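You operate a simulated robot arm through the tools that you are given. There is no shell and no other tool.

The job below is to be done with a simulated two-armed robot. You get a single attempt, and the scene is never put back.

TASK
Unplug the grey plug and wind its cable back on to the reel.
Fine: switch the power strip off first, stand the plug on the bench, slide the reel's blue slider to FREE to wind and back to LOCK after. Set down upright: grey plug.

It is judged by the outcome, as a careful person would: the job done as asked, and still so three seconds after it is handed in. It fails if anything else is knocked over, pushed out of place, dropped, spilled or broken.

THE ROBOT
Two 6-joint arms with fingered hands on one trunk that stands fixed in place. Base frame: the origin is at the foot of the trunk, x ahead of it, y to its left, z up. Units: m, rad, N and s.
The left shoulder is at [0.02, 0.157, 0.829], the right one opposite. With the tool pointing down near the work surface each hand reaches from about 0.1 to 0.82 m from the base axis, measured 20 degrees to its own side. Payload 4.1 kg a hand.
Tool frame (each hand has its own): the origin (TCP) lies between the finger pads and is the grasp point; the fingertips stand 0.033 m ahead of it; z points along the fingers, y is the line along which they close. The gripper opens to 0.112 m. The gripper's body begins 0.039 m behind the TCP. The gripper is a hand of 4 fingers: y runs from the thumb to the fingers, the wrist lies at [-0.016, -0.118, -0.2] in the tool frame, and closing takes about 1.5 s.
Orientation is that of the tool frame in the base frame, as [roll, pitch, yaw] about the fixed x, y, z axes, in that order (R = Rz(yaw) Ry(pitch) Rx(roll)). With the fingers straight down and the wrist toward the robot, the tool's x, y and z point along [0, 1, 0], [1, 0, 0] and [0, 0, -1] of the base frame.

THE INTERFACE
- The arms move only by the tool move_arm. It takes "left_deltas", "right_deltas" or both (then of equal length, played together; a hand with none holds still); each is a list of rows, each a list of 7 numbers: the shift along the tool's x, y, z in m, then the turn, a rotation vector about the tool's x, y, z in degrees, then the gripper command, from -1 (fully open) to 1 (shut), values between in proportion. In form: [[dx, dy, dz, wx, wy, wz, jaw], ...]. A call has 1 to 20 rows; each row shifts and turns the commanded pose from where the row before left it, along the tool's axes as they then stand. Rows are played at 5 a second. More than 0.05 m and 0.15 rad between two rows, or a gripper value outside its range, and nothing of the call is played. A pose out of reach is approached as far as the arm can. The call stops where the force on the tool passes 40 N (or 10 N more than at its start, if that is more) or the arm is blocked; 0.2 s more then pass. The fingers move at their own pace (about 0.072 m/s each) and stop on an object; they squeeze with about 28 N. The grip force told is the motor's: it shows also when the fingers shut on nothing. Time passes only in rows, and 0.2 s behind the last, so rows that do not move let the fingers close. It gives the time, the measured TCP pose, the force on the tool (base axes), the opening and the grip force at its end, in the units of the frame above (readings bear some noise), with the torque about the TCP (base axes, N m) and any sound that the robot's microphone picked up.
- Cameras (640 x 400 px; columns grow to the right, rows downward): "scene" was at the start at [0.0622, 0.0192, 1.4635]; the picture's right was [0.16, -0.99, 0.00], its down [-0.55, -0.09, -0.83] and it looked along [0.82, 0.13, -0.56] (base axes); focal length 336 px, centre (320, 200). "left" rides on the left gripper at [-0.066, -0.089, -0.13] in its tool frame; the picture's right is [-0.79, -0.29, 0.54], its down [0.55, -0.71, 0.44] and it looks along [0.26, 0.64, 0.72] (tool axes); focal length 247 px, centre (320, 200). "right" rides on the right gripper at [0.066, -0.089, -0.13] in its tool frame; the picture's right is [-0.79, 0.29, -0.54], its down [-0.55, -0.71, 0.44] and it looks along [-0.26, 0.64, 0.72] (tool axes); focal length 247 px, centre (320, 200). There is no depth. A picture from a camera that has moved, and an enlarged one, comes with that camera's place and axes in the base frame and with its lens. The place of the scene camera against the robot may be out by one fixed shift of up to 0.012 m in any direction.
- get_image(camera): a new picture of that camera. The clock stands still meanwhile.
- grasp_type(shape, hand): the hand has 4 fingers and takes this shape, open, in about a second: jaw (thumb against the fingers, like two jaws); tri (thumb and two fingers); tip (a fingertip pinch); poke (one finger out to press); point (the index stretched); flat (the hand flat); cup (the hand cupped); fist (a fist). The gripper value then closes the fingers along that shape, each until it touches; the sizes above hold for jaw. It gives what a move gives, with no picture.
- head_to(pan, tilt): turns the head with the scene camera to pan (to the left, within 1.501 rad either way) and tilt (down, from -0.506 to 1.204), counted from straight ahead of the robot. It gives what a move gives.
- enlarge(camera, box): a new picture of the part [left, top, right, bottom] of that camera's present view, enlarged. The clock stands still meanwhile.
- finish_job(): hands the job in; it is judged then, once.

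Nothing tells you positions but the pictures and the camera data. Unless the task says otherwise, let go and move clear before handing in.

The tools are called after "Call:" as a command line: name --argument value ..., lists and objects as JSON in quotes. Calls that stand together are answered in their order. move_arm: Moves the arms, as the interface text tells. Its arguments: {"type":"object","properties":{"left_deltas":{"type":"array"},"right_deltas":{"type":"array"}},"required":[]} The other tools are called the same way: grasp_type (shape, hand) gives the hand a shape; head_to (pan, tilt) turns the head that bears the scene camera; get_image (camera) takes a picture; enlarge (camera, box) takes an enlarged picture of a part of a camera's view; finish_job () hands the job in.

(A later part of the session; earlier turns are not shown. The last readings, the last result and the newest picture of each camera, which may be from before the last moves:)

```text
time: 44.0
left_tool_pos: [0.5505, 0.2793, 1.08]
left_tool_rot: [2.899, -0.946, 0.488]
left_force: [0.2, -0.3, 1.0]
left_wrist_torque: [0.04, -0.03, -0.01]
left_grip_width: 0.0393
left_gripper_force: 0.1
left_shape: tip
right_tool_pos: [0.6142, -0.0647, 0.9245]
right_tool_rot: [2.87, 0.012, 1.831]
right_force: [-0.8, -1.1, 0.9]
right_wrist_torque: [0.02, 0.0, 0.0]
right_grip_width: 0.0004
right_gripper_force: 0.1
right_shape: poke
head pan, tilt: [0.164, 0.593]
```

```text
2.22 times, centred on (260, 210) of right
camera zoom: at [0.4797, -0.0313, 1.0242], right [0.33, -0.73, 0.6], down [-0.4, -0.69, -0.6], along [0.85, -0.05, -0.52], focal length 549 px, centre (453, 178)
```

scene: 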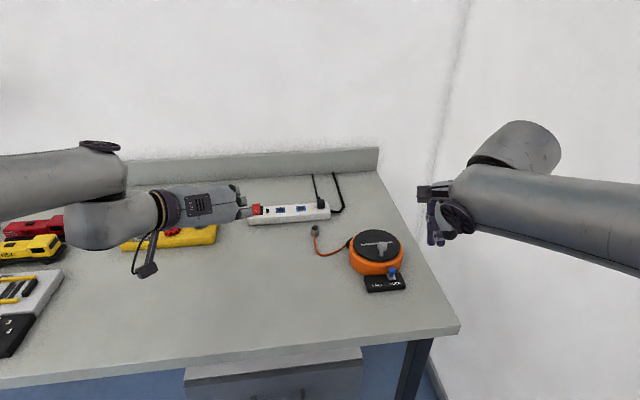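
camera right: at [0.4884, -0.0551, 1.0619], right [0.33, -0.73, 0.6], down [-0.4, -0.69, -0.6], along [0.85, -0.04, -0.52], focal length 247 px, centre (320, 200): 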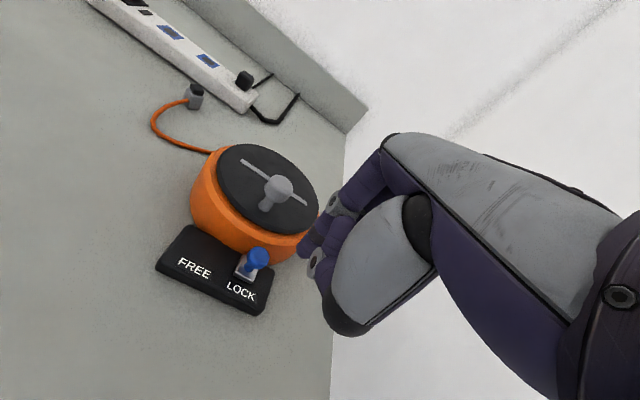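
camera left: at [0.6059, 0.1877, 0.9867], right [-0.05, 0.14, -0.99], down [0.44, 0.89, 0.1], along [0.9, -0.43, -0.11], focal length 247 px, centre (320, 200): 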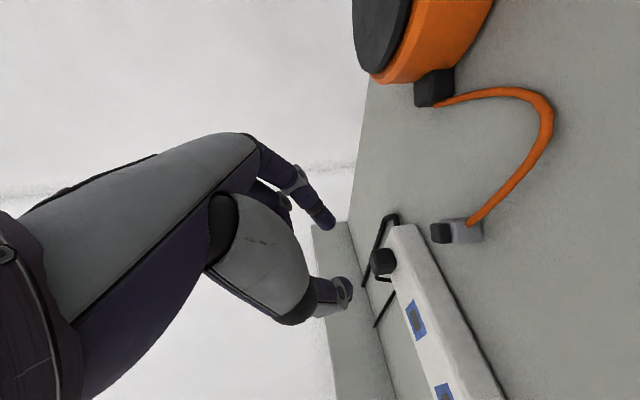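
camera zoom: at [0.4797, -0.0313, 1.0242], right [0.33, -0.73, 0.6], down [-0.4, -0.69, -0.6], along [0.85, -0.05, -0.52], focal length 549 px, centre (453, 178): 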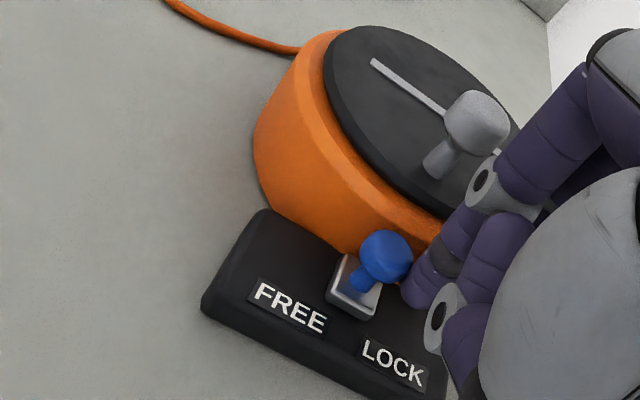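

The slider is moving and is about halfway. I'll keep pushing gently until it reaches its end at FREE.

Call:
move_arm --right_deltas '[[0.004, 0, 0, 0, 0, 0, -1], [0.004, 0, 0, 0, 0, 0, -1], [0.004, 0, 0, 0, 0, 0, -1], [0.004, 0, 0, 0, 0, 0, -1]]'

Call:
enlarge --camera "right" --box '[160, 120, 360, 300]'

```text
time: 45.0
left_tool_pos: [0.5499, 0.2793, 1.0814]
left_tool_rot: [2.899, -0.946, 0.489]
left_force: [-0.4, -0.9, -0.2]
left_wrist_torque: [-0.02, 0.01, -0.03]
left_grip_width: 0.0393
left_gripper_force: 0.1
left_shape: tip
right_tool_pos: [0.6093, -0.0506, 0.9238]
right_tool_rot: [2.869, 0.011, 1.831]
right_force: [0.5, -3.7, 0.9]
right_wrist_torque: [-0.15, -0.04, -0.01]
right_grip_width: 0.0001
right_gripper_force: 0.0
right_shape: poke
head pan, tilt: [0.164, 0.593]
```

```text
2.22 times, centred on (260, 210) of right
camera zoom: at [0.4758, -0.0174, 1.0234], right [0.33, -0.73, 0.61], down [-0.4, -0.69, -0.6], along [0.85, -0.05, -0.52], focal length 549 px, centre (453, 178)
```

zoom: 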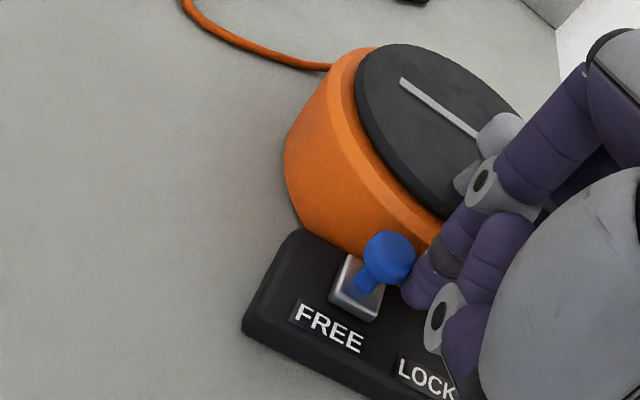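

Call:
move_arm --right_deltas '[[0.003, 0, 0, 0, 0, 0, -1], [0.002, 0, 0, 0, 0, 0, -1]]'

Call:
enlarge --camera "right" --box '[160, 120, 360, 300]'

```text
time: 45.6
left_tool_pos: [0.5512, 0.2779, 1.0821]
left_tool_rot: [2.9, -0.945, 0.485]
left_force: [0.1, 0.3, -1.3]
left_wrist_torque: [-0.02, 0.0, 0.02]
left_grip_width: 0.0391
left_gripper_force: 0.2
left_shape: tip
right_tool_pos: [0.6096, -0.0478, 0.9252]
right_tool_rot: [2.867, 0.011, 1.826]
right_force: [4.3, -20.7, 0.6]
right_wrist_torque: [-0.54, -0.1, -0.12]
right_grip_width: 0.0
right_gripper_force: 0.0
right_shape: poke
head pan, tilt: [0.164, 0.593]
```

```text
2.22 times, centred on (260, 210) of right
camera zoom: at [0.4754, -0.0142, 1.0237], right [0.32, -0.73, 0.61], down [-0.41, -0.68, -0.61], along [0.85, -0.05, -0.52], focal length 549 px, centre (453, 178)
```

zoom: 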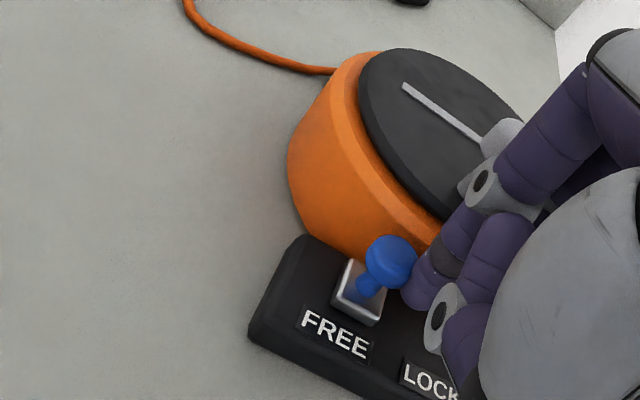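

The slider is at its stop at FREE (the force rose to 21 N). I'll back off sideways and lift the right hand clear.

Call:
move_arm --right_deltas '[[-0.006, 0, 0, 0, 0, 0, -1], [-0.01, 0, 0, 0, 0, 0, -1], [-0.01, 0.0054, -0.0193, 0, 0, 0, -1], [0, 0.0108, -0.0385, 0, 0, 0, -1], [0, 0.0108, -0.0385, 0, 0, 0, -1], [0, -0.01, -0.02, 0, 0, 0, -1]]'

Call:
get_image --camera "right"

Call:
enlarge --camera "scene" --box '[300, 200, 440, 310]'

```text
time: 47.0
left_tool_pos: [0.5518, 0.2794, 1.0818]
left_tool_rot: [2.9, -0.945, 0.485]
left_force: [0.5, 0.5, 0.2]
left_wrist_torque: [0.04, -0.03, 0.02]
left_grip_width: 0.0392
left_gripper_force: 0.0
left_shape: tip
right_tool_pos: [0.5987, -0.0718, 1.0417]
right_tool_rot: [2.87, 0.01, 1.834]
right_force: [-0.9, -0.2, -0.6]
right_wrist_torque: [0.02, 0.01, 0.03]
right_grip_width: 0.0001
right_gripper_force: 0.1
right_shape: poke
head pan, tilt: [0.164, 0.593]
```

```text
taken
camera right: at [0.4651, -0.0389, 1.1415], right [0.33, -0.73, 0.6], down [-0.4, -0.69, -0.6], along [0.85, -0.04, -0.52], focal length 247 px, centre (320, 200)
```

right: 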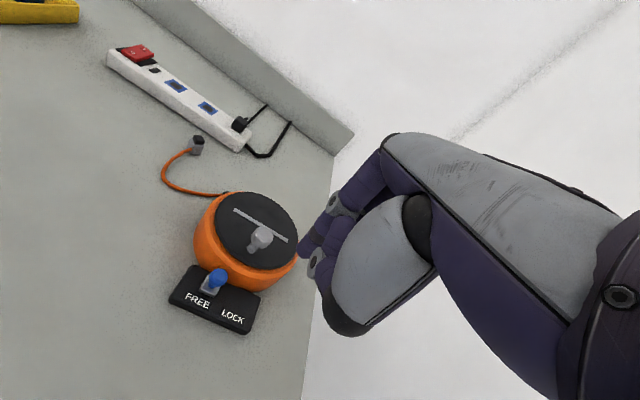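

```text
3.64 times, centred on (370, 255) of scene
camera zoom: at [0.0625, 0.0192, 1.4635], right [0.16, -0.99, 0.0], down [-0.55, -0.09, -0.83], along [0.82, 0.13, -0.56], focal length 1222 px, centre (138, 0)
```

zoom: 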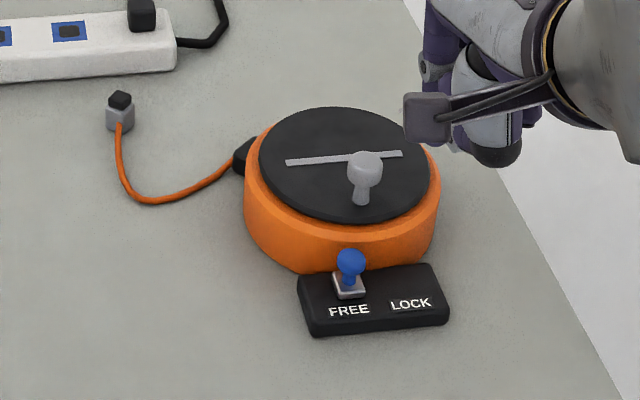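

The slider shows FREE and the plug is still standing. Next is the crank knob, which I place at about (0.657, -0.032, 0.937), turning about (0.688, -0.022). I'll set the right hand to the tip pinch and go above it.

Call:
grasp_type --hand "right" --shape "tip"

Call:
move_arm --right_deltas '[[0, 0, 0, 8, 0, 0, 0], [0.0117, 0.0297, 0.02, 0, 0, 0, 0], [0.0117, 0.0297, 0.02, 0, 0, 0, 0], [0, 0, 0, 0, 0, 0, 0]]'

Call:
get_image --camera "right"

Call:
enlarge --camera "scene" --box '[300, 180, 440, 290]'

Call:
get_image --camera "left"

```text
time: 47.9
left_tool_pos: [0.5516, 0.2802, 1.0821]
left_tool_rot: [2.896, -0.946, 0.49]
left_force: [0.6, 0.0, -0.4]
left_wrist_torque: [-0.02, 0.02, -0.04]
left_grip_width: 0.0393
left_gripper_force: 0.1
left_shape: tip
right_tool_pos: [0.599, -0.0731, 1.042]
right_tool_rot: [2.871, 0.012, 1.833]
right_force: [0.2, 0.1, -0.8]
right_wrist_torque: [-0.01, -0.04, 0.06]
right_grip_width: 0.1118
right_gripper_force: 0.0
right_shape: tip
head pan, tilt: [0.164, 0.593]
```

```text
time: 48.9
left_tool_pos: [0.5512, 0.2799, 1.0815]
left_tool_rot: [2.9, -0.946, 0.488]
left_force: [-0.2, 0.3, 0.2]
left_wrist_torque: [0.01, -0.01, -0.02]
left_grip_width: 0.0393
left_gripper_force: 0.2
left_shape: tip
right_tool_pos: [0.6636, -0.039, 1.0156]
right_tool_rot: [2.941, 0.022, 1.818]
right_force: [-0.1, 0.0, -0.6]
right_wrist_torque: [-0.04, -0.04, 0.04]
right_grip_width: 0.0563
right_gripper_force: 0.1
right_shape: tip
right hand out of reach, approached as far as the arm can: row 1
head pan, tilt: [0.164, 0.593]
```

```text
taken
camera right: at [0.5374, 0.0005, 1.1232], right [0.36, -0.71, 0.6], down [-0.45, -0.7, -0.55], along [0.82, -0.07, -0.57], focal length 247 px, centre (320, 200)
```

right: 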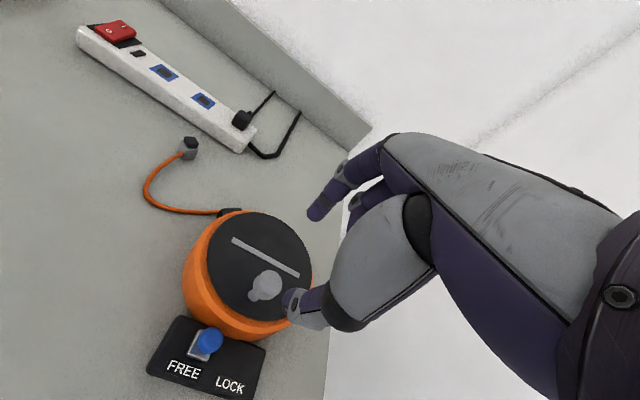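

```text
3.64 times, centred on (370, 235) of scene
camera zoom: at [0.0621, 0.0191, 1.4635], right [0.16, -0.99, 0.0], down [-0.55, -0.09, -0.83], along [0.82, 0.13, -0.56], focal length 1222 px, centre (138, 73)
```

zoom: 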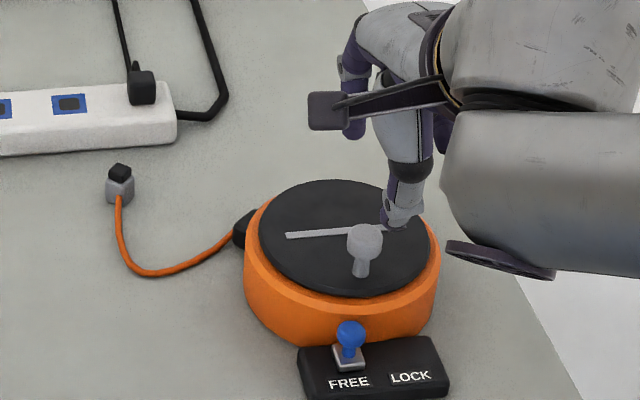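

```text
taken
camera left: at [0.386, 0.3268, 1.0897], right [-0.05, 0.14, -0.99], down [0.44, 0.89, 0.1], along [0.9, -0.43, -0.11], focal length 247 px, centre (320, 200)
```

left: 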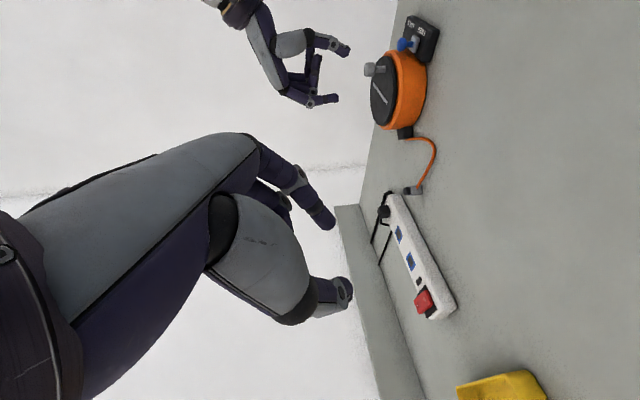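

Call:
move_arm --right_deltas '[[0.0092, -0.0114, 0.0181, 0, 0, 0, 0.1], [0, 0, 0, 0, 0, 0, 0.1]]'

Call:
enlarge --camera "right" --box '[180, 150, 380, 350]'

Call:
enlarge --camera "scene" --box '[330, 180, 430, 280]'

Call:
enlarge --camera "left" --box '[280, 0, 460, 200]'

```text
time: 49.5
left_tool_pos: [0.5507, 0.2792, 1.082]
left_tool_rot: [2.897, -0.945, 0.49]
left_force: [-0.4, -0.8, 0.3]
left_wrist_torque: [-0.01, 0.02, 0.0]
left_grip_width: 0.0389
left_gripper_force: 0.1
left_shape: tip
right_tool_pos: [0.6533, -0.0315, 0.9966]
right_tool_rot: [2.943, 0.02, 1.816]
right_force: [0.2, 0.4, -0.3]
right_wrist_torque: [-0.04, 0.01, -0.01]
right_grip_width: 0.0507
right_gripper_force: 0.0
right_shape: tip
head pan, tilt: [0.164, 0.593]
```

```text
2.00 times, centred on (280, 250) of right
camera zoom: at [0.5281, 0.007, 1.1039], right [0.36, -0.71, 0.6], down [-0.45, -0.7, -0.56], along [0.82, -0.07, -0.57], focal length 494 px, centre (400, 100)
```

zoom: 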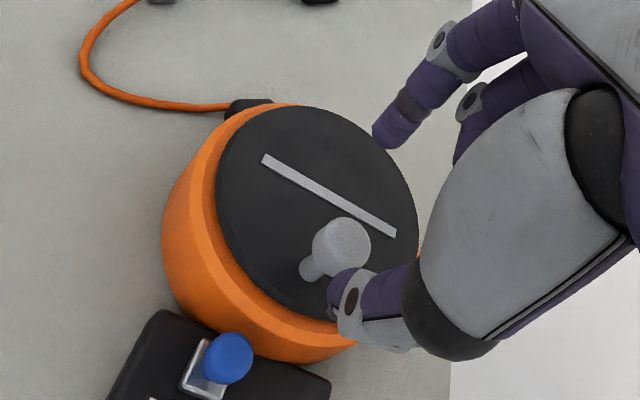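

```text
4.00 times, centred on (380, 230) of scene
camera zoom: at [0.0622, 0.0192, 1.4635], right [0.16, -0.99, 0.0], down [-0.55, -0.09, -0.83], along [0.82, 0.13, -0.56], focal length 1344 px, centre (80, 80)
```

zoom: 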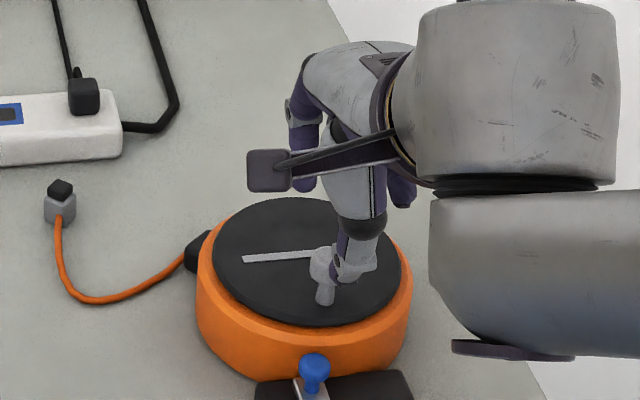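

```text
2.00 times, centred on (370, 100) of left
camera zoom: at [0.386, 0.3269, 1.0897], right [-0.05, 0.14, -0.99], down [0.44, 0.89, 0.1], along [0.9, -0.43, -0.11], focal length 494 px, centre (220, 400)
```

zoom: 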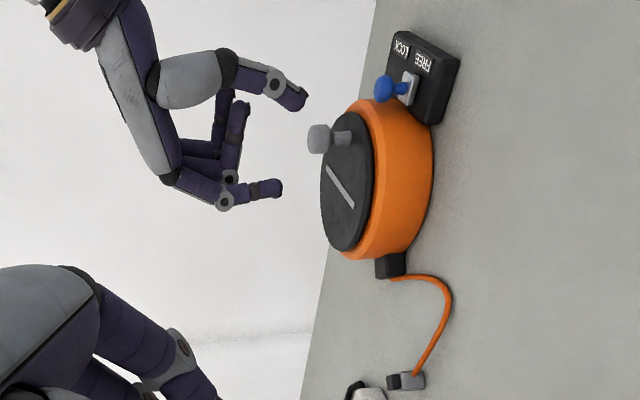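

The left wrist camera gives a good side view: the knob head is between thumb and index, with its top about 37 mm above the disc. I'll descend 34 mm and close on it.

Call:
move_arm --right_deltas '[[0, -0.003, 0.0111, 0, 0, 0, 0.1], [0, -0.003, 0.0111, 0, 0, 0, 0.1], [0, -0.0028, 0.0111, 0, 0, 0, 0.1], [0, 0, 0, 0, 0, 0, 0.1]]'

Call:
enlarge --camera "left" --box '[280, 0, 460, 200]'

Call:
enlarge --camera "right" --box '[180, 150, 380, 350]'

```text
time: 50.5
left_tool_pos: [0.5512, 0.281, 1.0816]
left_tool_rot: [2.899, -0.946, 0.489]
left_force: [0.9, -0.1, -0.4]
left_wrist_torque: [0.0, -0.01, 0.03]
left_grip_width: 0.039
left_gripper_force: 0.0
left_shape: tip
right_tool_pos: [0.6506, -0.0329, 0.9606]
right_tool_rot: [2.942, 0.021, 1.816]
right_force: [0.2, -0.3, 1.1]
right_wrist_torque: [0.02, -0.03, 0.0]
right_grip_width: 0.0514
right_gripper_force: 0.1
right_shape: tip
head pan, tilt: [0.164, 0.593]
```

```text
2.00 times, centred on (370, 100) of left
camera zoom: at [0.386, 0.3269, 1.0897], right [-0.05, 0.14, -0.99], down [0.44, 0.89, 0.1], along [0.9, -0.43, -0.11], focal length 494 px, centre (220, 400)
```

zoom: 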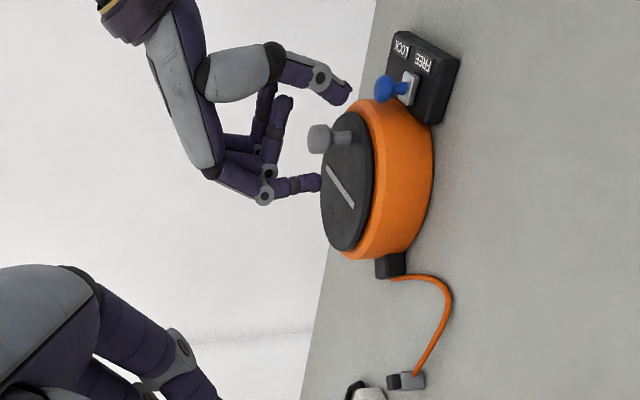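

```text
2.00 times, centred on (280, 250) of right
camera zoom: at [0.5257, 0.0052, 1.0692], right [0.36, -0.71, 0.6], down [-0.45, -0.7, -0.56], along [0.81, -0.07, -0.57], focal length 494 px, centre (400, 100)
```

zoom: 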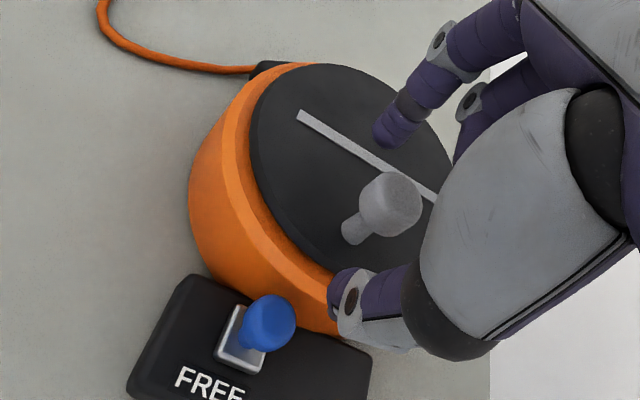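

Call:
move_arm --right_deltas '[[0, 0, 0, 0, 0, 0, 0.4], [0, 0, 0, 0, 0, 0, 0.6], [0, 0, 0, 0, 0, 0, 0.8], [0, 0, 0, 0, 0, 0, 1], [0, 0, 0, 0, 0, 0, 1], [0, 0, 0, 0, 0, 0, 1]]'

Call:
enlarge --camera "left" --box '[280, 0, 460, 200]'

Call:
enlarge --camera "right" --box '[180, 150, 380, 350]'

```text
time: 51.9
left_tool_pos: [0.5499, 0.2796, 1.0801]
left_tool_rot: [2.9, -0.946, 0.487]
left_force: [0.0, 0.1, -0.3]
left_wrist_torque: [-0.04, -0.02, 0.01]
left_grip_width: 0.0393
left_gripper_force: 0.0
left_shape: tip
right_tool_pos: [0.6508, -0.033, 0.962]
right_tool_rot: [2.945, 0.021, 1.818]
right_force: [-2.3, 4.7, -3.7]
right_wrist_torque: [0.11, 0.06, -0.06]
right_grip_width: 0.0153
right_gripper_force: 27.9
right_shape: tip
head pan, tilt: [0.164, 0.593]
```

```text
2.00 times, centred on (370, 100) of left
camera zoom: at [0.386, 0.3271, 1.0896], right [-0.05, 0.14, -0.99], down [0.44, 0.89, 0.1], along [0.9, -0.43, -0.11], focal length 494 px, centre (220, 400)
```

zoom: 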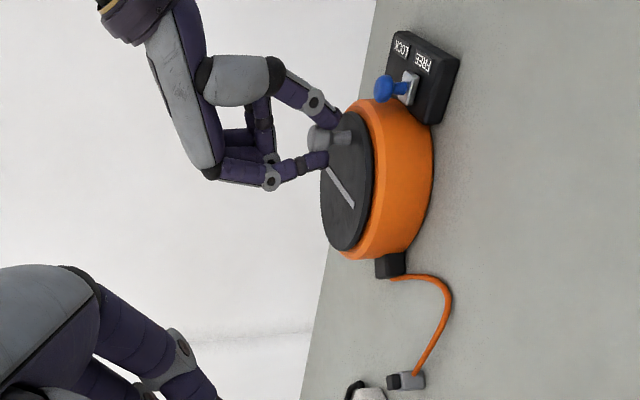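

```text
2.00 times, centred on (280, 250) of right
camera zoom: at [0.5256, 0.0056, 1.0692], right [0.36, -0.71, 0.6], down [-0.45, -0.7, -0.55], along [0.81, -0.07, -0.58], focal length 494 px, centre (400, 100)
```

zoom: 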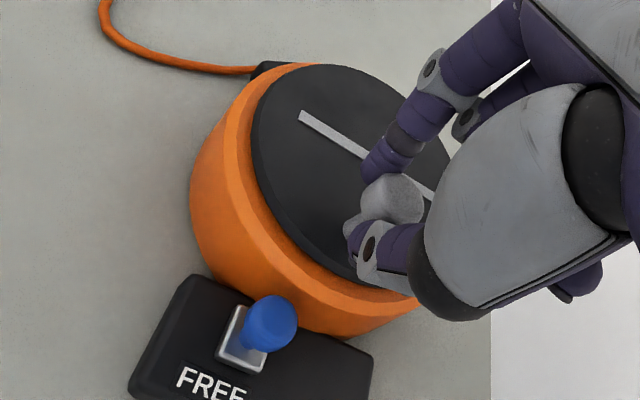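

The pinch has closed just under the knob's head (15 mm, 28 N). I'll try a short clockwise turn and check the forces and the cable.

Call:
move_arm --right_deltas '[[0.005, 0.0004, 0, 0, 0, 0, 1], [0.005, 0.0012, 0.0001, 0, 0, 0, 1], [0.0091, 0.0045, 0.0007, 0, 0, 0, 1]]'

Call:
enlarge --camera "left" --box '[280, 0, 460, 200]'

Call:
enlarge --camera "right" --box '[120, 80, 360, 330]'

```text
time: 52.7
left_tool_pos: [0.5494, 0.2795, 1.0818]
left_tool_rot: [2.897, -0.949, 0.491]
left_force: [-0.3, 0.1, -0.2]
left_wrist_torque: [0.0, -0.02, 0.03]
left_grip_width: 0.0393
left_gripper_force: 0.1
left_shape: tip
right_tool_pos: [0.6509, -0.0109, 0.9604]
right_tool_rot: [2.945, 0.021, 1.822]
right_force: [-32.4, 1.8, -3.2]
right_wrist_torque: [0.03, 0.76, -0.25]
right_grip_width: 0.0134
right_gripper_force: 27.6
right_shape: tip
head pan, tilt: [0.164, 0.593]
```

```text
2.00 times, centred on (370, 100) of left
camera zoom: at [0.3851, 0.327, 1.09], right [-0.05, 0.14, -0.99], down [0.44, 0.89, 0.1], along [0.9, -0.43, -0.11], focal length 494 px, centre (220, 400)
```

zoom: 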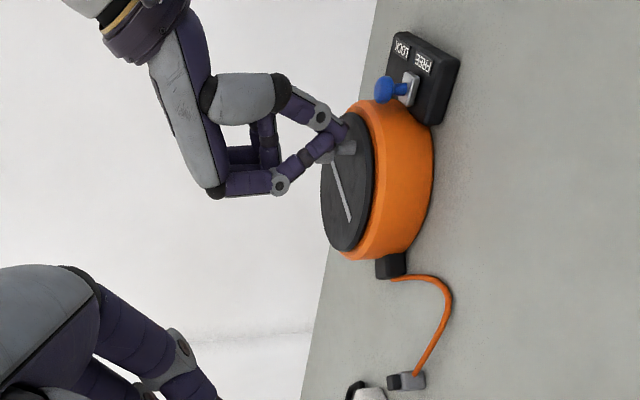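

```text
1.60 times, centred on (240, 205) of right
camera zoom: at [0.5253, 0.0264, 1.0695], right [0.36, -0.71, 0.6], down [-0.45, -0.7, -0.55], along [0.81, -0.07, -0.58], focal length 395 px, centre (448, 192)
```

zoom: 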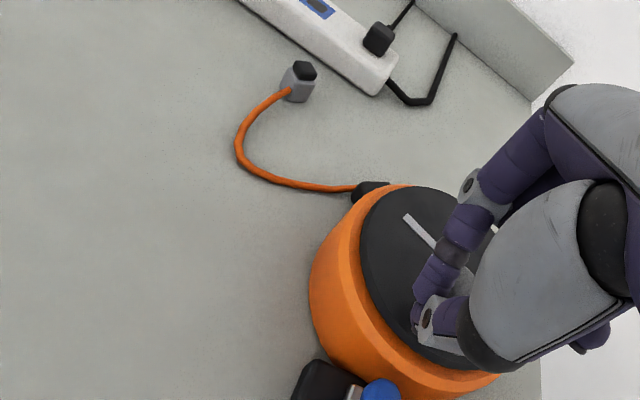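

The disc turned about 30°, but there is an outward pull of about 30 N, so my assumed circle is off. I'll hold still for a moment and see how the force settles.

Call:
move_arm --right_deltas '[[0, 0, 0, 0, 0, 0, 1], [0, 0, 0, 0, 0, 0, 1]]'

Call:
enlarge --camera "scene" --box '[300, 180, 440, 290]'

Call:
enlarge --camera "left" --box '[340, 20, 420, 110]'

```text
time: 53.3
left_tool_pos: [0.5498, 0.2801, 1.0814]
left_tool_rot: [2.896, -0.947, 0.491]
left_force: [0.2, -0.2, 0.1]
left_wrist_torque: [0.0, 0.01, -0.01]
left_grip_width: 0.0392
left_gripper_force: 0.1
left_shape: tip
right_tool_pos: [0.6514, -0.0129, 0.9617]
right_tool_rot: [2.946, 0.02, 1.818]
right_force: [-34.9, 1.1, -3.4]
right_wrist_torque: [-0.04, 0.82, -0.24]
right_grip_width: 0.0132
right_gripper_force: 28.4
right_shape: tip
head pan, tilt: [0.164, 0.593]
```

```text
3.64 times, centred on (370, 235) of scene
camera zoom: at [0.0611, 0.0193, 1.4635], right [0.16, -0.99, 0.0], down [-0.55, -0.09, -0.83], along [0.82, 0.13, -0.56], focal length 1222 px, centre (138, 73)
```

zoom: 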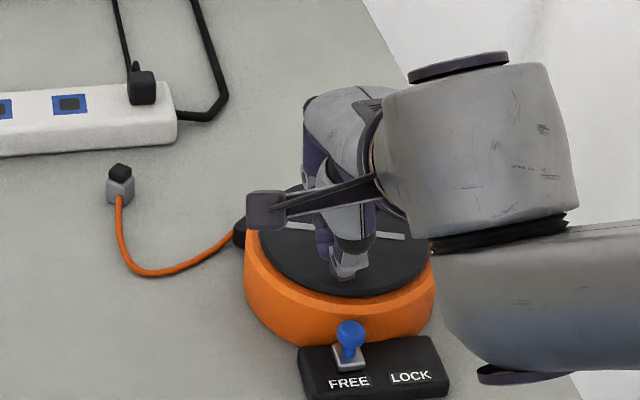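

```text
4.44 times, centred on (380, 65) of left
camera zoom: at [0.3852, 0.3269, 1.09], right [-0.05, 0.14, -0.99], down [0.44, 0.89, 0.1], along [0.9, -0.43, -0.11], focal length 1098 px, centre (53, 800)
```

zoom: 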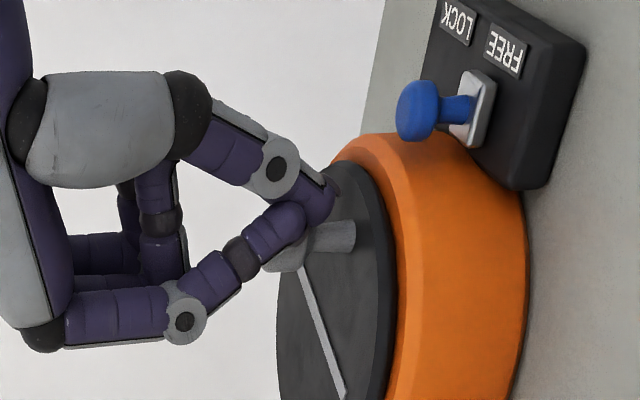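

Call:
enlarge --camera "right" --box '[240, 160, 360, 300]'

Call:
enlarge --camera "left" --box '[340, 50, 420, 140]'

Call:
enlarge --camera "scene" --box '[355, 215, 405, 265]'

```text
2.86 times, centred on (300, 230) of right
camera zoom: at [0.5258, 0.0253, 1.0694], right [0.36, -0.71, 0.6], down [-0.46, -0.7, -0.55], along [0.81, -0.07, -0.58], focal length 706 px, centre (377, 114)
```

zoom: 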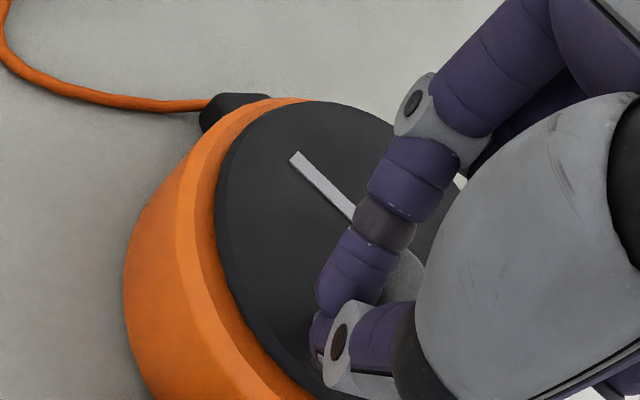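

```text
4.44 times, centred on (380, 95) of left
camera zoom: at [0.3852, 0.3269, 1.09], right [-0.05, 0.14, -0.99], down [0.44, 0.89, 0.1], along [0.9, -0.43, -0.11], focal length 1098 px, centre (53, 667)
```

zoom: 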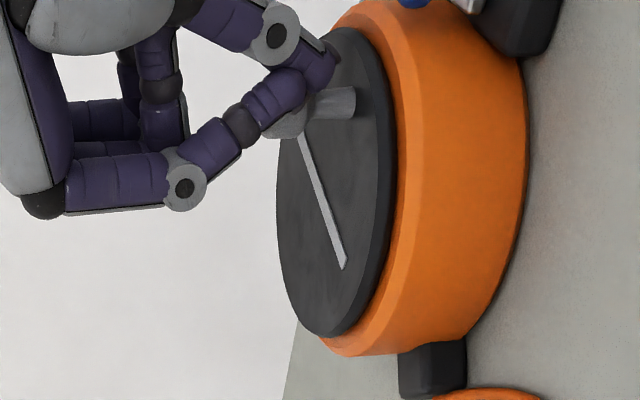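

```text
8.00 times, centred on (380, 240) of scene
camera zoom: at [0.0611, 0.0193, 1.4635], right [0.16, -0.99, 0.0], down [-0.55, -0.09, -0.83], along [0.82, 0.13, -0.56], focal length 2688 px, centre (-160, -120)
```

zoom: 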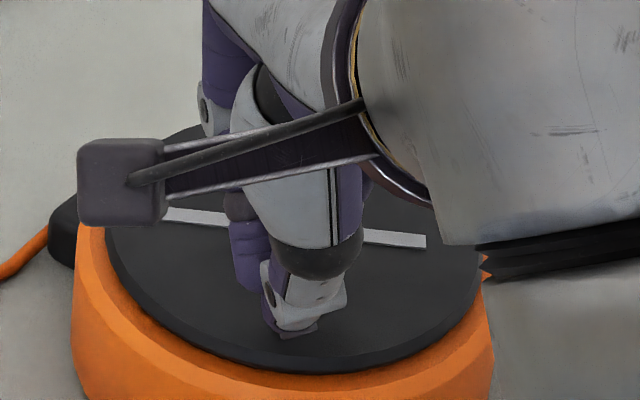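

The fingers have slipped past the knob: it turned about 15° and is now on the right of the pinch. Pushing the knob round with a single finger will be more reliable, so I'll open, lift clear, and try the point shape.

Call:
move_arm --right_deltas '[[0, 0, 0, 0, 0, 0, 0.3], [0, 0, 0, 0, 0, 0, 0.1], [0, 0, 0, 0, 0, 0, 0.1], [0, 0.004, -0.0196, 0, 0, 0, 0.1], [0, 0.006, -0.0294, 0, 0, 0, 0.1], [0, 0.006, -0.0294, 0, 0, 0, 0.1]]'

Call:
grasp_type --hand "right" --shape "point"

Call:
get_image --camera "right"

Call:
enlarge --camera "left" --box '[260, 0, 460, 200]'

Call:
enlarge --camera "scene" --box '[300, 180, 440, 290]'

```text
time: 54.7
left_tool_pos: [0.5513, 0.2802, 1.0811]
left_tool_rot: [2.896, -0.946, 0.49]
left_force: [-0.2, 0.1, 1.1]
left_wrist_torque: [-0.01, -0.01, 0.01]
left_grip_width: 0.0392
left_gripper_force: 0.1
left_shape: tip
right_tool_pos: [0.6525, -0.011, 1.0427]
right_tool_rot: [2.942, 0.022, 1.815]
right_force: [0.6, -0.1, -0.3]
right_wrist_torque: [0.04, -0.01, 0.04]
right_grip_width: 0.0501
right_gripper_force: 0.0
right_shape: tip
head pan, tilt: [0.164, 0.593]
```

```text
time: 55.6
left_tool_pos: [0.5504, 0.2797, 1.0811]
left_tool_rot: [2.899, -0.947, 0.488]
left_force: [-0.1, 0.0, -0.2]
left_wrist_torque: [-0.04, 0.02, 0.03]
left_grip_width: 0.0394
left_gripper_force: 0.0
left_shape: tip
right_tool_pos: [0.6531, -0.0101, 1.0423]
right_tool_rot: [2.942, 0.023, 1.817]
right_force: [-0.3, 0.5, 0.2]
right_wrist_torque: [0.02, -0.04, -0.02]
right_grip_width: 0.1055
right_gripper_force: 0.0
right_shape: point
head pan, tilt: [0.164, 0.593]
```

```text
taken
camera right: at [0.527, 0.0273, 1.1499], right [0.36, -0.71, 0.6], down [-0.45, -0.7, -0.56], along [0.82, -0.07, -0.57], focal length 247 px, centre (320, 200)
```

right: 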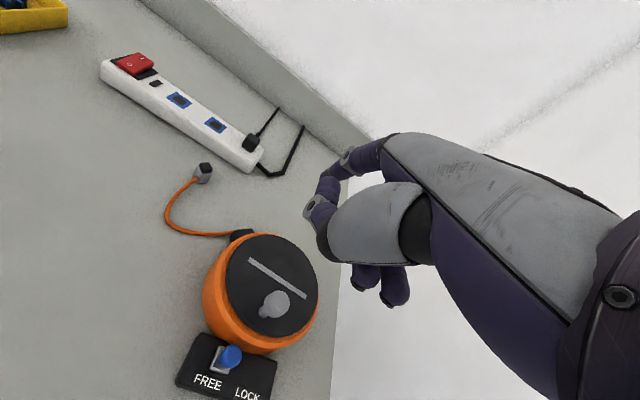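

```text
2.00 times, centred on (360, 100) of left
camera zoom: at [0.386, 0.3269, 1.0897], right [-0.05, 0.14, -0.99], down [0.44, 0.89, 0.1], along [0.9, -0.43, -0.11], focal length 494 px, centre (240, 400)
```

zoom: 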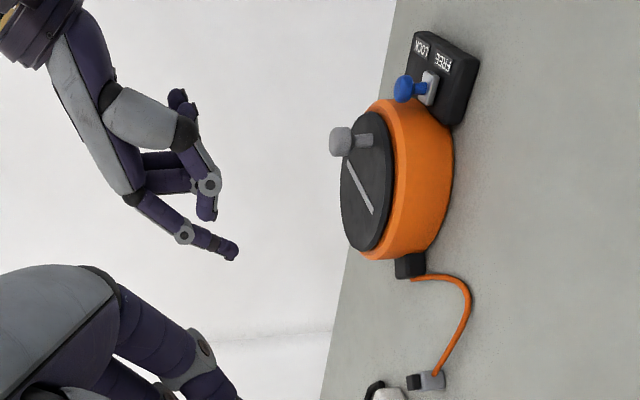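

```text
3.64 times, centred on (370, 235) of scene
camera zoom: at [0.0622, 0.0192, 1.4635], right [0.16, -0.99, 0.0], down [-0.55, -0.09, -0.83], along [0.82, 0.13, -0.56], focal length 1222 px, centre (138, 73)
```

zoom: 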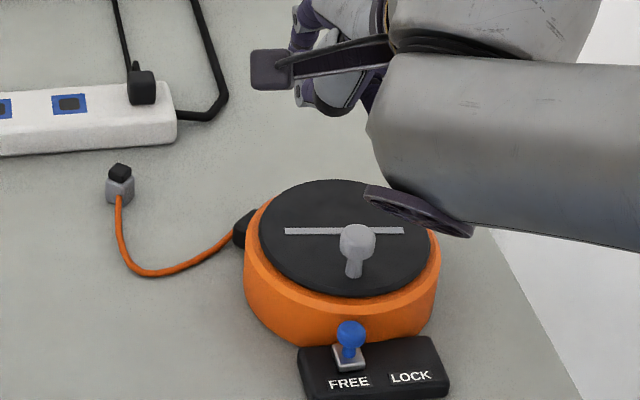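

The point shape sends the index too far forward to be useful here. I'll look at the tri shape, where thumb and two fingers can trap the knob from three sides.

Call:
grasp_type --hand "right" --shape "tri"

Call:
move_arm --right_deltas '[[0, 0, 0, 0, 0, 0, 0.3], [0, 0, 0, 0, 0, 0, 0.3], [0, 0, 0, 0, 0, 0, 0.3], [0, 0, 0, 0, 0, 0, 0.3], [0, 0, 0, 0, 0, 0, 0.3]]'

Call:
get_image --camera "right"

Call:
enlarge --camera "left" --box '[260, 0, 460, 200]'

Call:
enlarge --camera "scene" --box '[300, 180, 440, 290]'

```text
time: 56.5
left_tool_pos: [0.5508, 0.28, 1.0816]
left_tool_rot: [2.899, -0.945, 0.488]
left_force: [-0.5, -0.4, -0.1]
left_wrist_torque: [0.01, 0.03, 0.03]
left_grip_width: 0.0394
left_gripper_force: 0.1
left_shape: tip
right_tool_pos: [0.6523, -0.0107, 1.0416]
right_tool_rot: [2.944, 0.022, 1.816]
right_force: [-0.3, -0.1, -0.1]
right_wrist_torque: [0.01, 0.01, 0.0]
right_grip_width: 0.1116
right_gripper_force: 0.1
right_shape: tri
head pan, tilt: [0.164, 0.593]
```

```text
time: 57.7
left_tool_pos: [0.5502, 0.2801, 1.0806]
left_tool_rot: [2.9, -0.946, 0.486]
left_force: [1.5, -0.4, -0.1]
left_wrist_torque: [-0.01, -0.01, -0.01]
left_grip_width: 0.0392
left_gripper_force: 0.0
left_shape: tip
right_tool_pos: [0.6535, -0.0109, 1.0428]
right_tool_rot: [2.943, 0.02, 1.817]
right_force: [0.0, -0.3, 0.6]
right_wrist_torque: [0.01, 0.0, -0.03]
right_grip_width: 0.0397
right_gripper_force: 0.2
right_shape: tri
head pan, tilt: [0.164, 0.593]
```

```text
taken
camera right: at [0.527, 0.0273, 1.1501], right [0.36, -0.71, 0.6], down [-0.45, -0.7, -0.56], along [0.82, -0.07, -0.57], focal length 247 px, centre (320, 200)
```

right: 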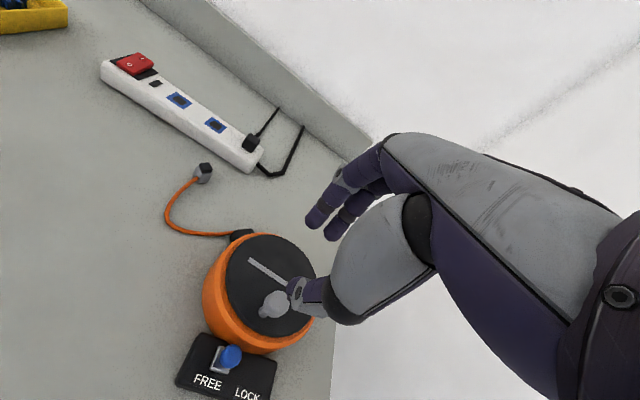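

```text
2.00 times, centred on (360, 100) of left
camera zoom: at [0.386, 0.3269, 1.0897], right [-0.05, 0.14, -0.99], down [0.44, 0.89, 0.1], along [0.9, -0.43, -0.11], focal length 494 px, centre (240, 400)
```

zoom: 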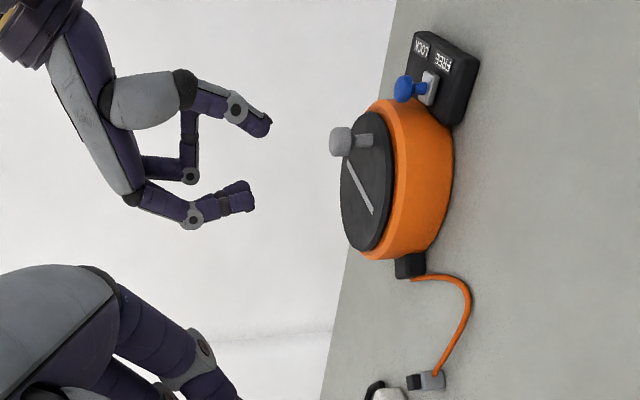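

```text
3.64 times, centred on (370, 235) of scene
camera zoom: at [0.0622, 0.0192, 1.4635], right [0.16, -0.99, 0.0], down [-0.55, -0.09, -0.83], along [0.82, 0.13, -0.56], focal length 1222 px, centre (138, 73)
```

zoom: 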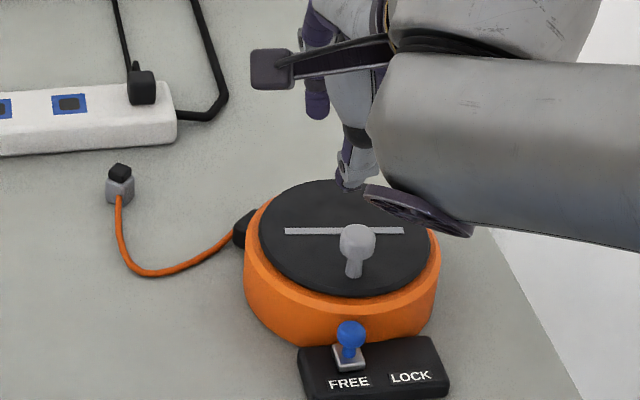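

The tri shape doesn't centre the knob well. Closed tip-pinch fingers make a compact pusher, so I'll close them, put them on the far side of the knob from the push direction, and sweep a circle about (0.693, -0.021).

Call:
grasp_type --hand "right" --shape "tip"

Call:
move_arm --right_deltas '[[0, 0, 0, 0, 0, 0, 1], [0, 0, 0, 0, 0, 0, 1], [0, 0, 0, 0, 0, 0, 1], [0, 0, 0, 0, 0, 0, 1], [0, 0, 0, 0, 0, 0, 1], [0, 0, 0, 0, 0, 0, 1], [-0.0228, -0.0028, 0.0213, 0, 0, 0, 1], [-0.0228, -0.0028, 0.0213, 0, 0, 0, 1], [0, 0, 0, 0, 0, 0, 1]]'

Call:
enlarge --camera "right" --box '[160, 150, 360, 350]'

Call:
enlarge --camera "left" --box '[260, 0, 460, 200]'

Call:
enlarge --camera "scene" --box '[300, 180, 440, 290]'

```text
time: 58.6
left_tool_pos: [0.5512, 0.2799, 1.0815]
left_tool_rot: [2.9, -0.946, 0.486]
left_force: [0.9, -0.6, 0.7]
left_wrist_torque: [-0.02, -0.01, 0.03]
left_grip_width: 0.0392
left_gripper_force: 0.1
left_shape: tip
right_tool_pos: [0.6523, -0.0113, 1.0433]
right_tool_rot: [2.941, 0.021, 1.816]
right_force: [0.0, 1.0, 1.0]
right_wrist_torque: [0.0, -0.04, -0.01]
right_grip_width: 0.1115
right_gripper_force: 0.2
right_shape: tip
head pan, tilt: [0.164, 0.593]
```

```text
time: 60.6
left_tool_pos: [0.5504, 0.2793, 1.0804]
left_tool_rot: [2.895, -0.946, 0.492]
left_force: [0.5, -0.3, -0.5]
left_wrist_torque: [0.02, 0.0, 0.01]
left_grip_width: 0.0391
left_gripper_force: 0.0
left_shape: tip
right_tool_pos: [0.6684, -0.055, 1.0001]
right_tool_rot: [2.942, 0.021, 1.819]
right_force: [0.1, 0.5, 0.4]
right_wrist_torque: [0.01, -0.02, 0.02]
right_grip_width: 0.0
right_gripper_force: 27.5
right_shape: tip
head pan, tilt: [0.164, 0.593]
```

```text
2.00 times, centred on (260, 250) of right
camera zoom: at [0.5426, -0.0172, 1.1076], right [0.36, -0.71, 0.6], down [-0.45, -0.7, -0.56], along [0.82, -0.07, -0.57], focal length 494 px, centre (440, 100)
```

zoom: 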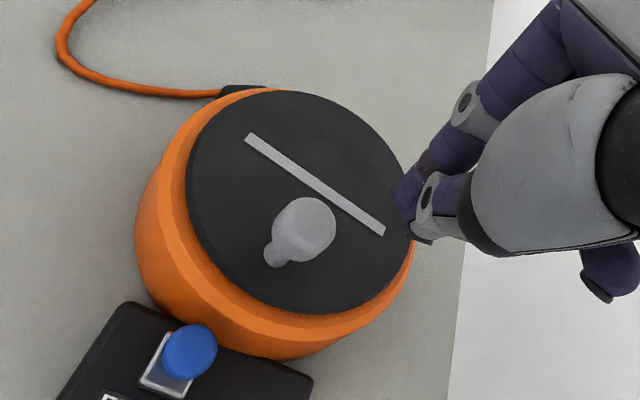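

```text
2.00 times, centred on (360, 100) of left
camera zoom: at [0.386, 0.327, 1.0897], right [-0.05, 0.14, -0.99], down [0.44, 0.89, 0.1], along [0.9, -0.43, -0.11], focal length 494 px, centre (240, 400)
```

zoom: 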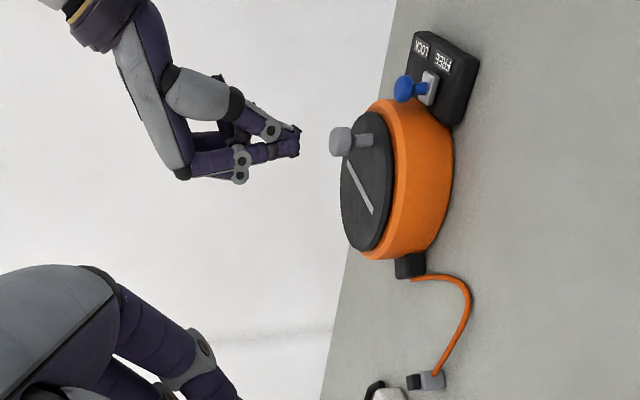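

```text
3.64 times, centred on (370, 235) of scene
camera zoom: at [0.0622, 0.0193, 1.4635], right [0.16, -0.99, 0.0], down [-0.55, -0.09, -0.83], along [0.82, 0.13, -0.56], focal length 1222 px, centre (138, 73)
```

zoom: 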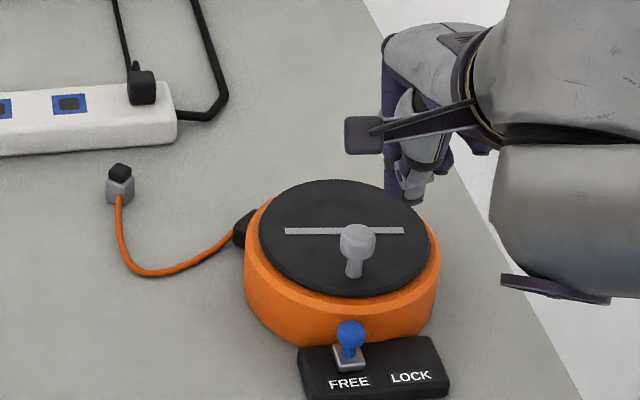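

The closed pinch is compact and sits beside the knob. I'll lower it to just above the disc and push the knob clockwise through the first part of a turn.

Call:
move_arm --right_deltas '[[0, -0.0041, 0.0201, 0, 0, 0, 1], [0, -0.0041, 0.0201, 0, 0, 0, 1], [0, 0, 0, 0, 0, 0, 1]]'

Call:
move_arm --right_deltas '[[0.0085, -0.0072, -0.0016, 0, 0, 0, 1], [0.0104, -0.0043, -0.0011, 0, 0, 0, 1], [0.0112, -0.001, -0.0004, 0, 0, 0, 1], [0.011, 0.0025, 0.0003, 0, 0, 0, 1], [0.0097, 0.0057, 0.001, 0, 0, 0, 1]]'

Call:
enlarge --camera "right" --box '[120, 80, 360, 330]'

Call:
enlarge --camera "left" --box '[260, 0, 460, 200]'

Call:
enlarge --camera "scene" --box '[300, 180, 440, 290]'

```text
time: 61.4
left_tool_pos: [0.5512, 0.2797, 1.0815]
left_tool_rot: [2.897, -0.945, 0.487]
left_force: [-0.4, -0.5, 0.3]
left_wrist_torque: [0.0, 0.01, 0.02]
left_grip_width: 0.0393
left_gripper_force: 0.0
left_shape: tip
right_tool_pos: [0.6678, -0.0557, 0.9592]
right_tool_rot: [2.942, 0.02, 1.816]
right_force: [-0.7, -0.9, 0.3]
right_wrist_torque: [0.01, 0.05, 0.04]
right_grip_width: 0.0
right_gripper_force: 28.1
right_shape: tip
head pan, tilt: [0.164, 0.593]
```

```text
time: 62.6
left_tool_pos: [0.5506, 0.2798, 1.0803]
left_tool_rot: [2.895, -0.944, 0.491]
left_force: [0.7, 0.3, -1.2]
left_wrist_torque: [0.04, -0.02, -0.01]
left_grip_width: 0.0392
left_gripper_force: 0.1
left_shape: tip
right_tool_pos: [0.6512, -0.0077, 0.9588]
right_tool_rot: [2.943, 0.02, 1.817]
right_force: [1.2, 1.1, 0.0]
right_wrist_torque: [0.01, -0.04, 0.01]
right_grip_width: 0.0001
right_gripper_force: 28.2
right_shape: tip
head pan, tilt: [0.164, 0.593]
```

```text
1.60 times, centred on (240, 205) of right
camera zoom: at [0.5253, 0.0298, 1.0661], right [0.36, -0.71, 0.6], down [-0.45, -0.7, -0.56], along [0.81, -0.07, -0.57], focal length 395 px, centre (448, 192)
```

zoom: 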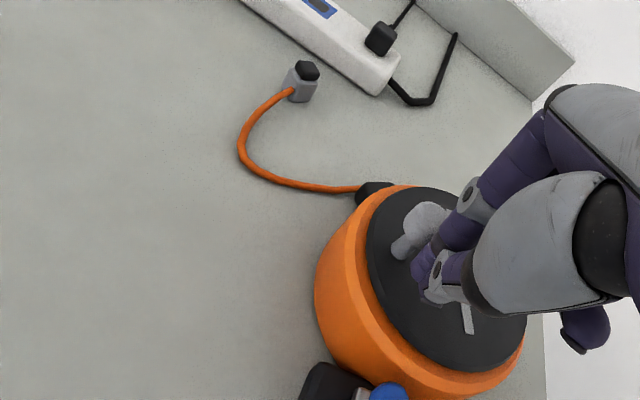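

```text
2.00 times, centred on (360, 100) of left
camera zoom: at [0.386, 0.3268, 1.0897], right [-0.05, 0.14, -0.99], down [0.44, 0.89, 0.1], along [0.9, -0.43, -0.11], focal length 494 px, centre (240, 400)
```

zoom: 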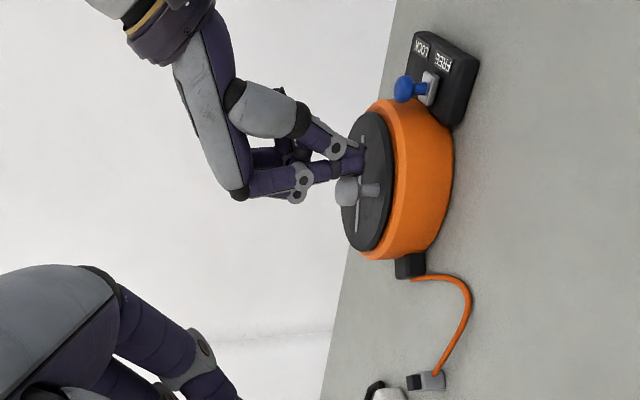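

```text
3.64 times, centred on (370, 235) of scene
camera zoom: at [0.0622, 0.0191, 1.4635], right [0.16, -0.99, 0.0], down [-0.55, -0.09, -0.83], along [0.82, 0.13, -0.56], focal length 1222 px, centre (138, 73)
```

zoom: 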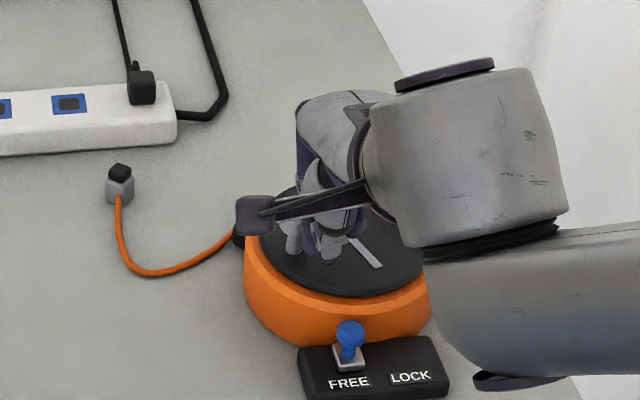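

The push works smoothly with almost no force, and the disc turned about 70° clockwise, but the cable didn't shorten. I'll sweep the other way so the pusher comes round behind the knob and drives it counter-clockwise.

Call:
move_arm --right_deltas '[[-0.0097, -0.0057, -0.001, 0, 0, 0, 1], [-0.011, -0.0025, -0.0003, 0, 0, 0, 1], [-0.0112, 0.001, 0.0004, 0, 0, 0, 1], [-0.0104, 0.0043, 0.0011, 0, 0, 0, 1], [-0.0085, 0.0072, 0.0016, 0, 0, 0, 1], [-0.0058, 0.0095, 0.002, 0, 0, 0, 1], [-0.0025, 0.0108, 0.0022, 0, 0, 0, 1], [0.001, 0.011, 0.0022, 0, 0, 0, 1], [0.0044, 0.0102, 0.002, 0, 0, 0, 1], [0.0074, 0.0083, 0.0015, 0, 0, 0, 1], [0.0097, 0.0057, 0.001, 0, 0, 0, 1], [0.011, 0.0025, 0.0003, 0, 0, 0, 1], [0.0112, -0.001, -0.0004, 0, 0, 0, 1], [0.0104, -0.0043, -0.0011, 0, 0, 0, 1], [0.0085, -0.0072, -0.0016, 0, 0, 0, 1], [0.0058, -0.0095, -0.002, 0, 0, 0, 1], [0.0025, -0.0108, -0.0022, 0, 0, 0, 1], [-0.001, -0.011, -0.0022, 0, 0, 0, 1], [-0.0044, -0.0102, -0.002, 0, 0, 0, 1]]'

Call:
enlarge --camera "right" --box '[120, 80, 360, 330]'

Call:
enlarge --camera "left" --box '[260, 0, 460, 200]'

Call:
enlarge --camera "scene" --box '[300, 180, 440, 290]'

```text
time: 66.6
left_tool_pos: [0.551, 0.2795, 1.081]
left_tool_rot: [2.896, -0.947, 0.49]
left_force: [0.0, 0.0, -0.3]
left_wrist_torque: [0.01, -0.05, 0.02]
left_grip_width: 0.0392
left_gripper_force: 0.1
left_shape: tip
right_tool_pos: [0.6581, 0.001, 0.9591]
right_tool_rot: [2.944, 0.021, 1.815]
right_force: [-0.5, -0.2, -0.3]
right_wrist_torque: [-0.01, -0.01, -0.02]
right_grip_width: 0.0
right_gripper_force: 28.1
right_shape: tip
head pan, tilt: [0.164, 0.593]
```

```text
1.60 times, centred on (240, 205) of right
camera zoom: at [0.5313, 0.0398, 1.067], right [0.36, -0.71, 0.6], down [-0.45, -0.7, -0.55], along [0.81, -0.07, -0.57], focal length 395 px, centre (448, 192)
```

zoom: 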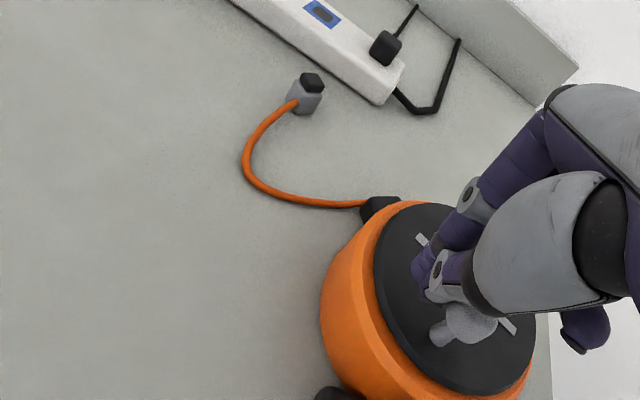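

```text
2.00 times, centred on (360, 100) of left
camera zoom: at [0.3861, 0.327, 1.0896], right [-0.05, 0.14, -0.99], down [0.44, 0.89, 0.1], along [0.9, -0.43, -0.11], focal length 494 px, centre (240, 400)
```

zoom: 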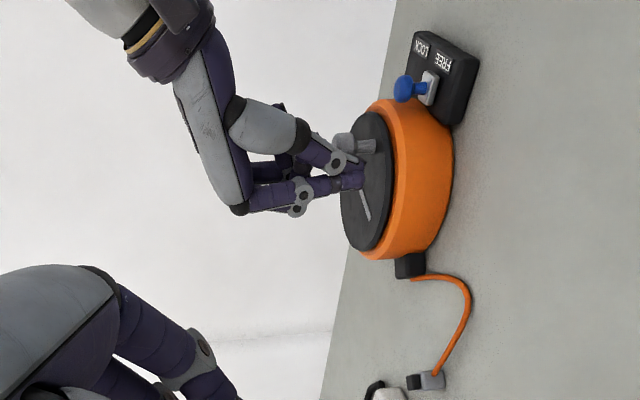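

```text
3.64 times, centred on (370, 235) of scene
camera zoom: at [0.0623, 0.0193, 1.4635], right [0.16, -0.99, 0.0], down [-0.55, -0.09, -0.83], along [0.82, 0.13, -0.56], focal length 1222 px, centre (138, 73)
```

zoom: 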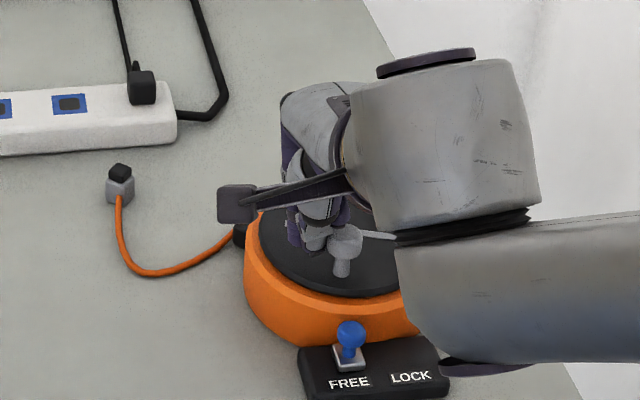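

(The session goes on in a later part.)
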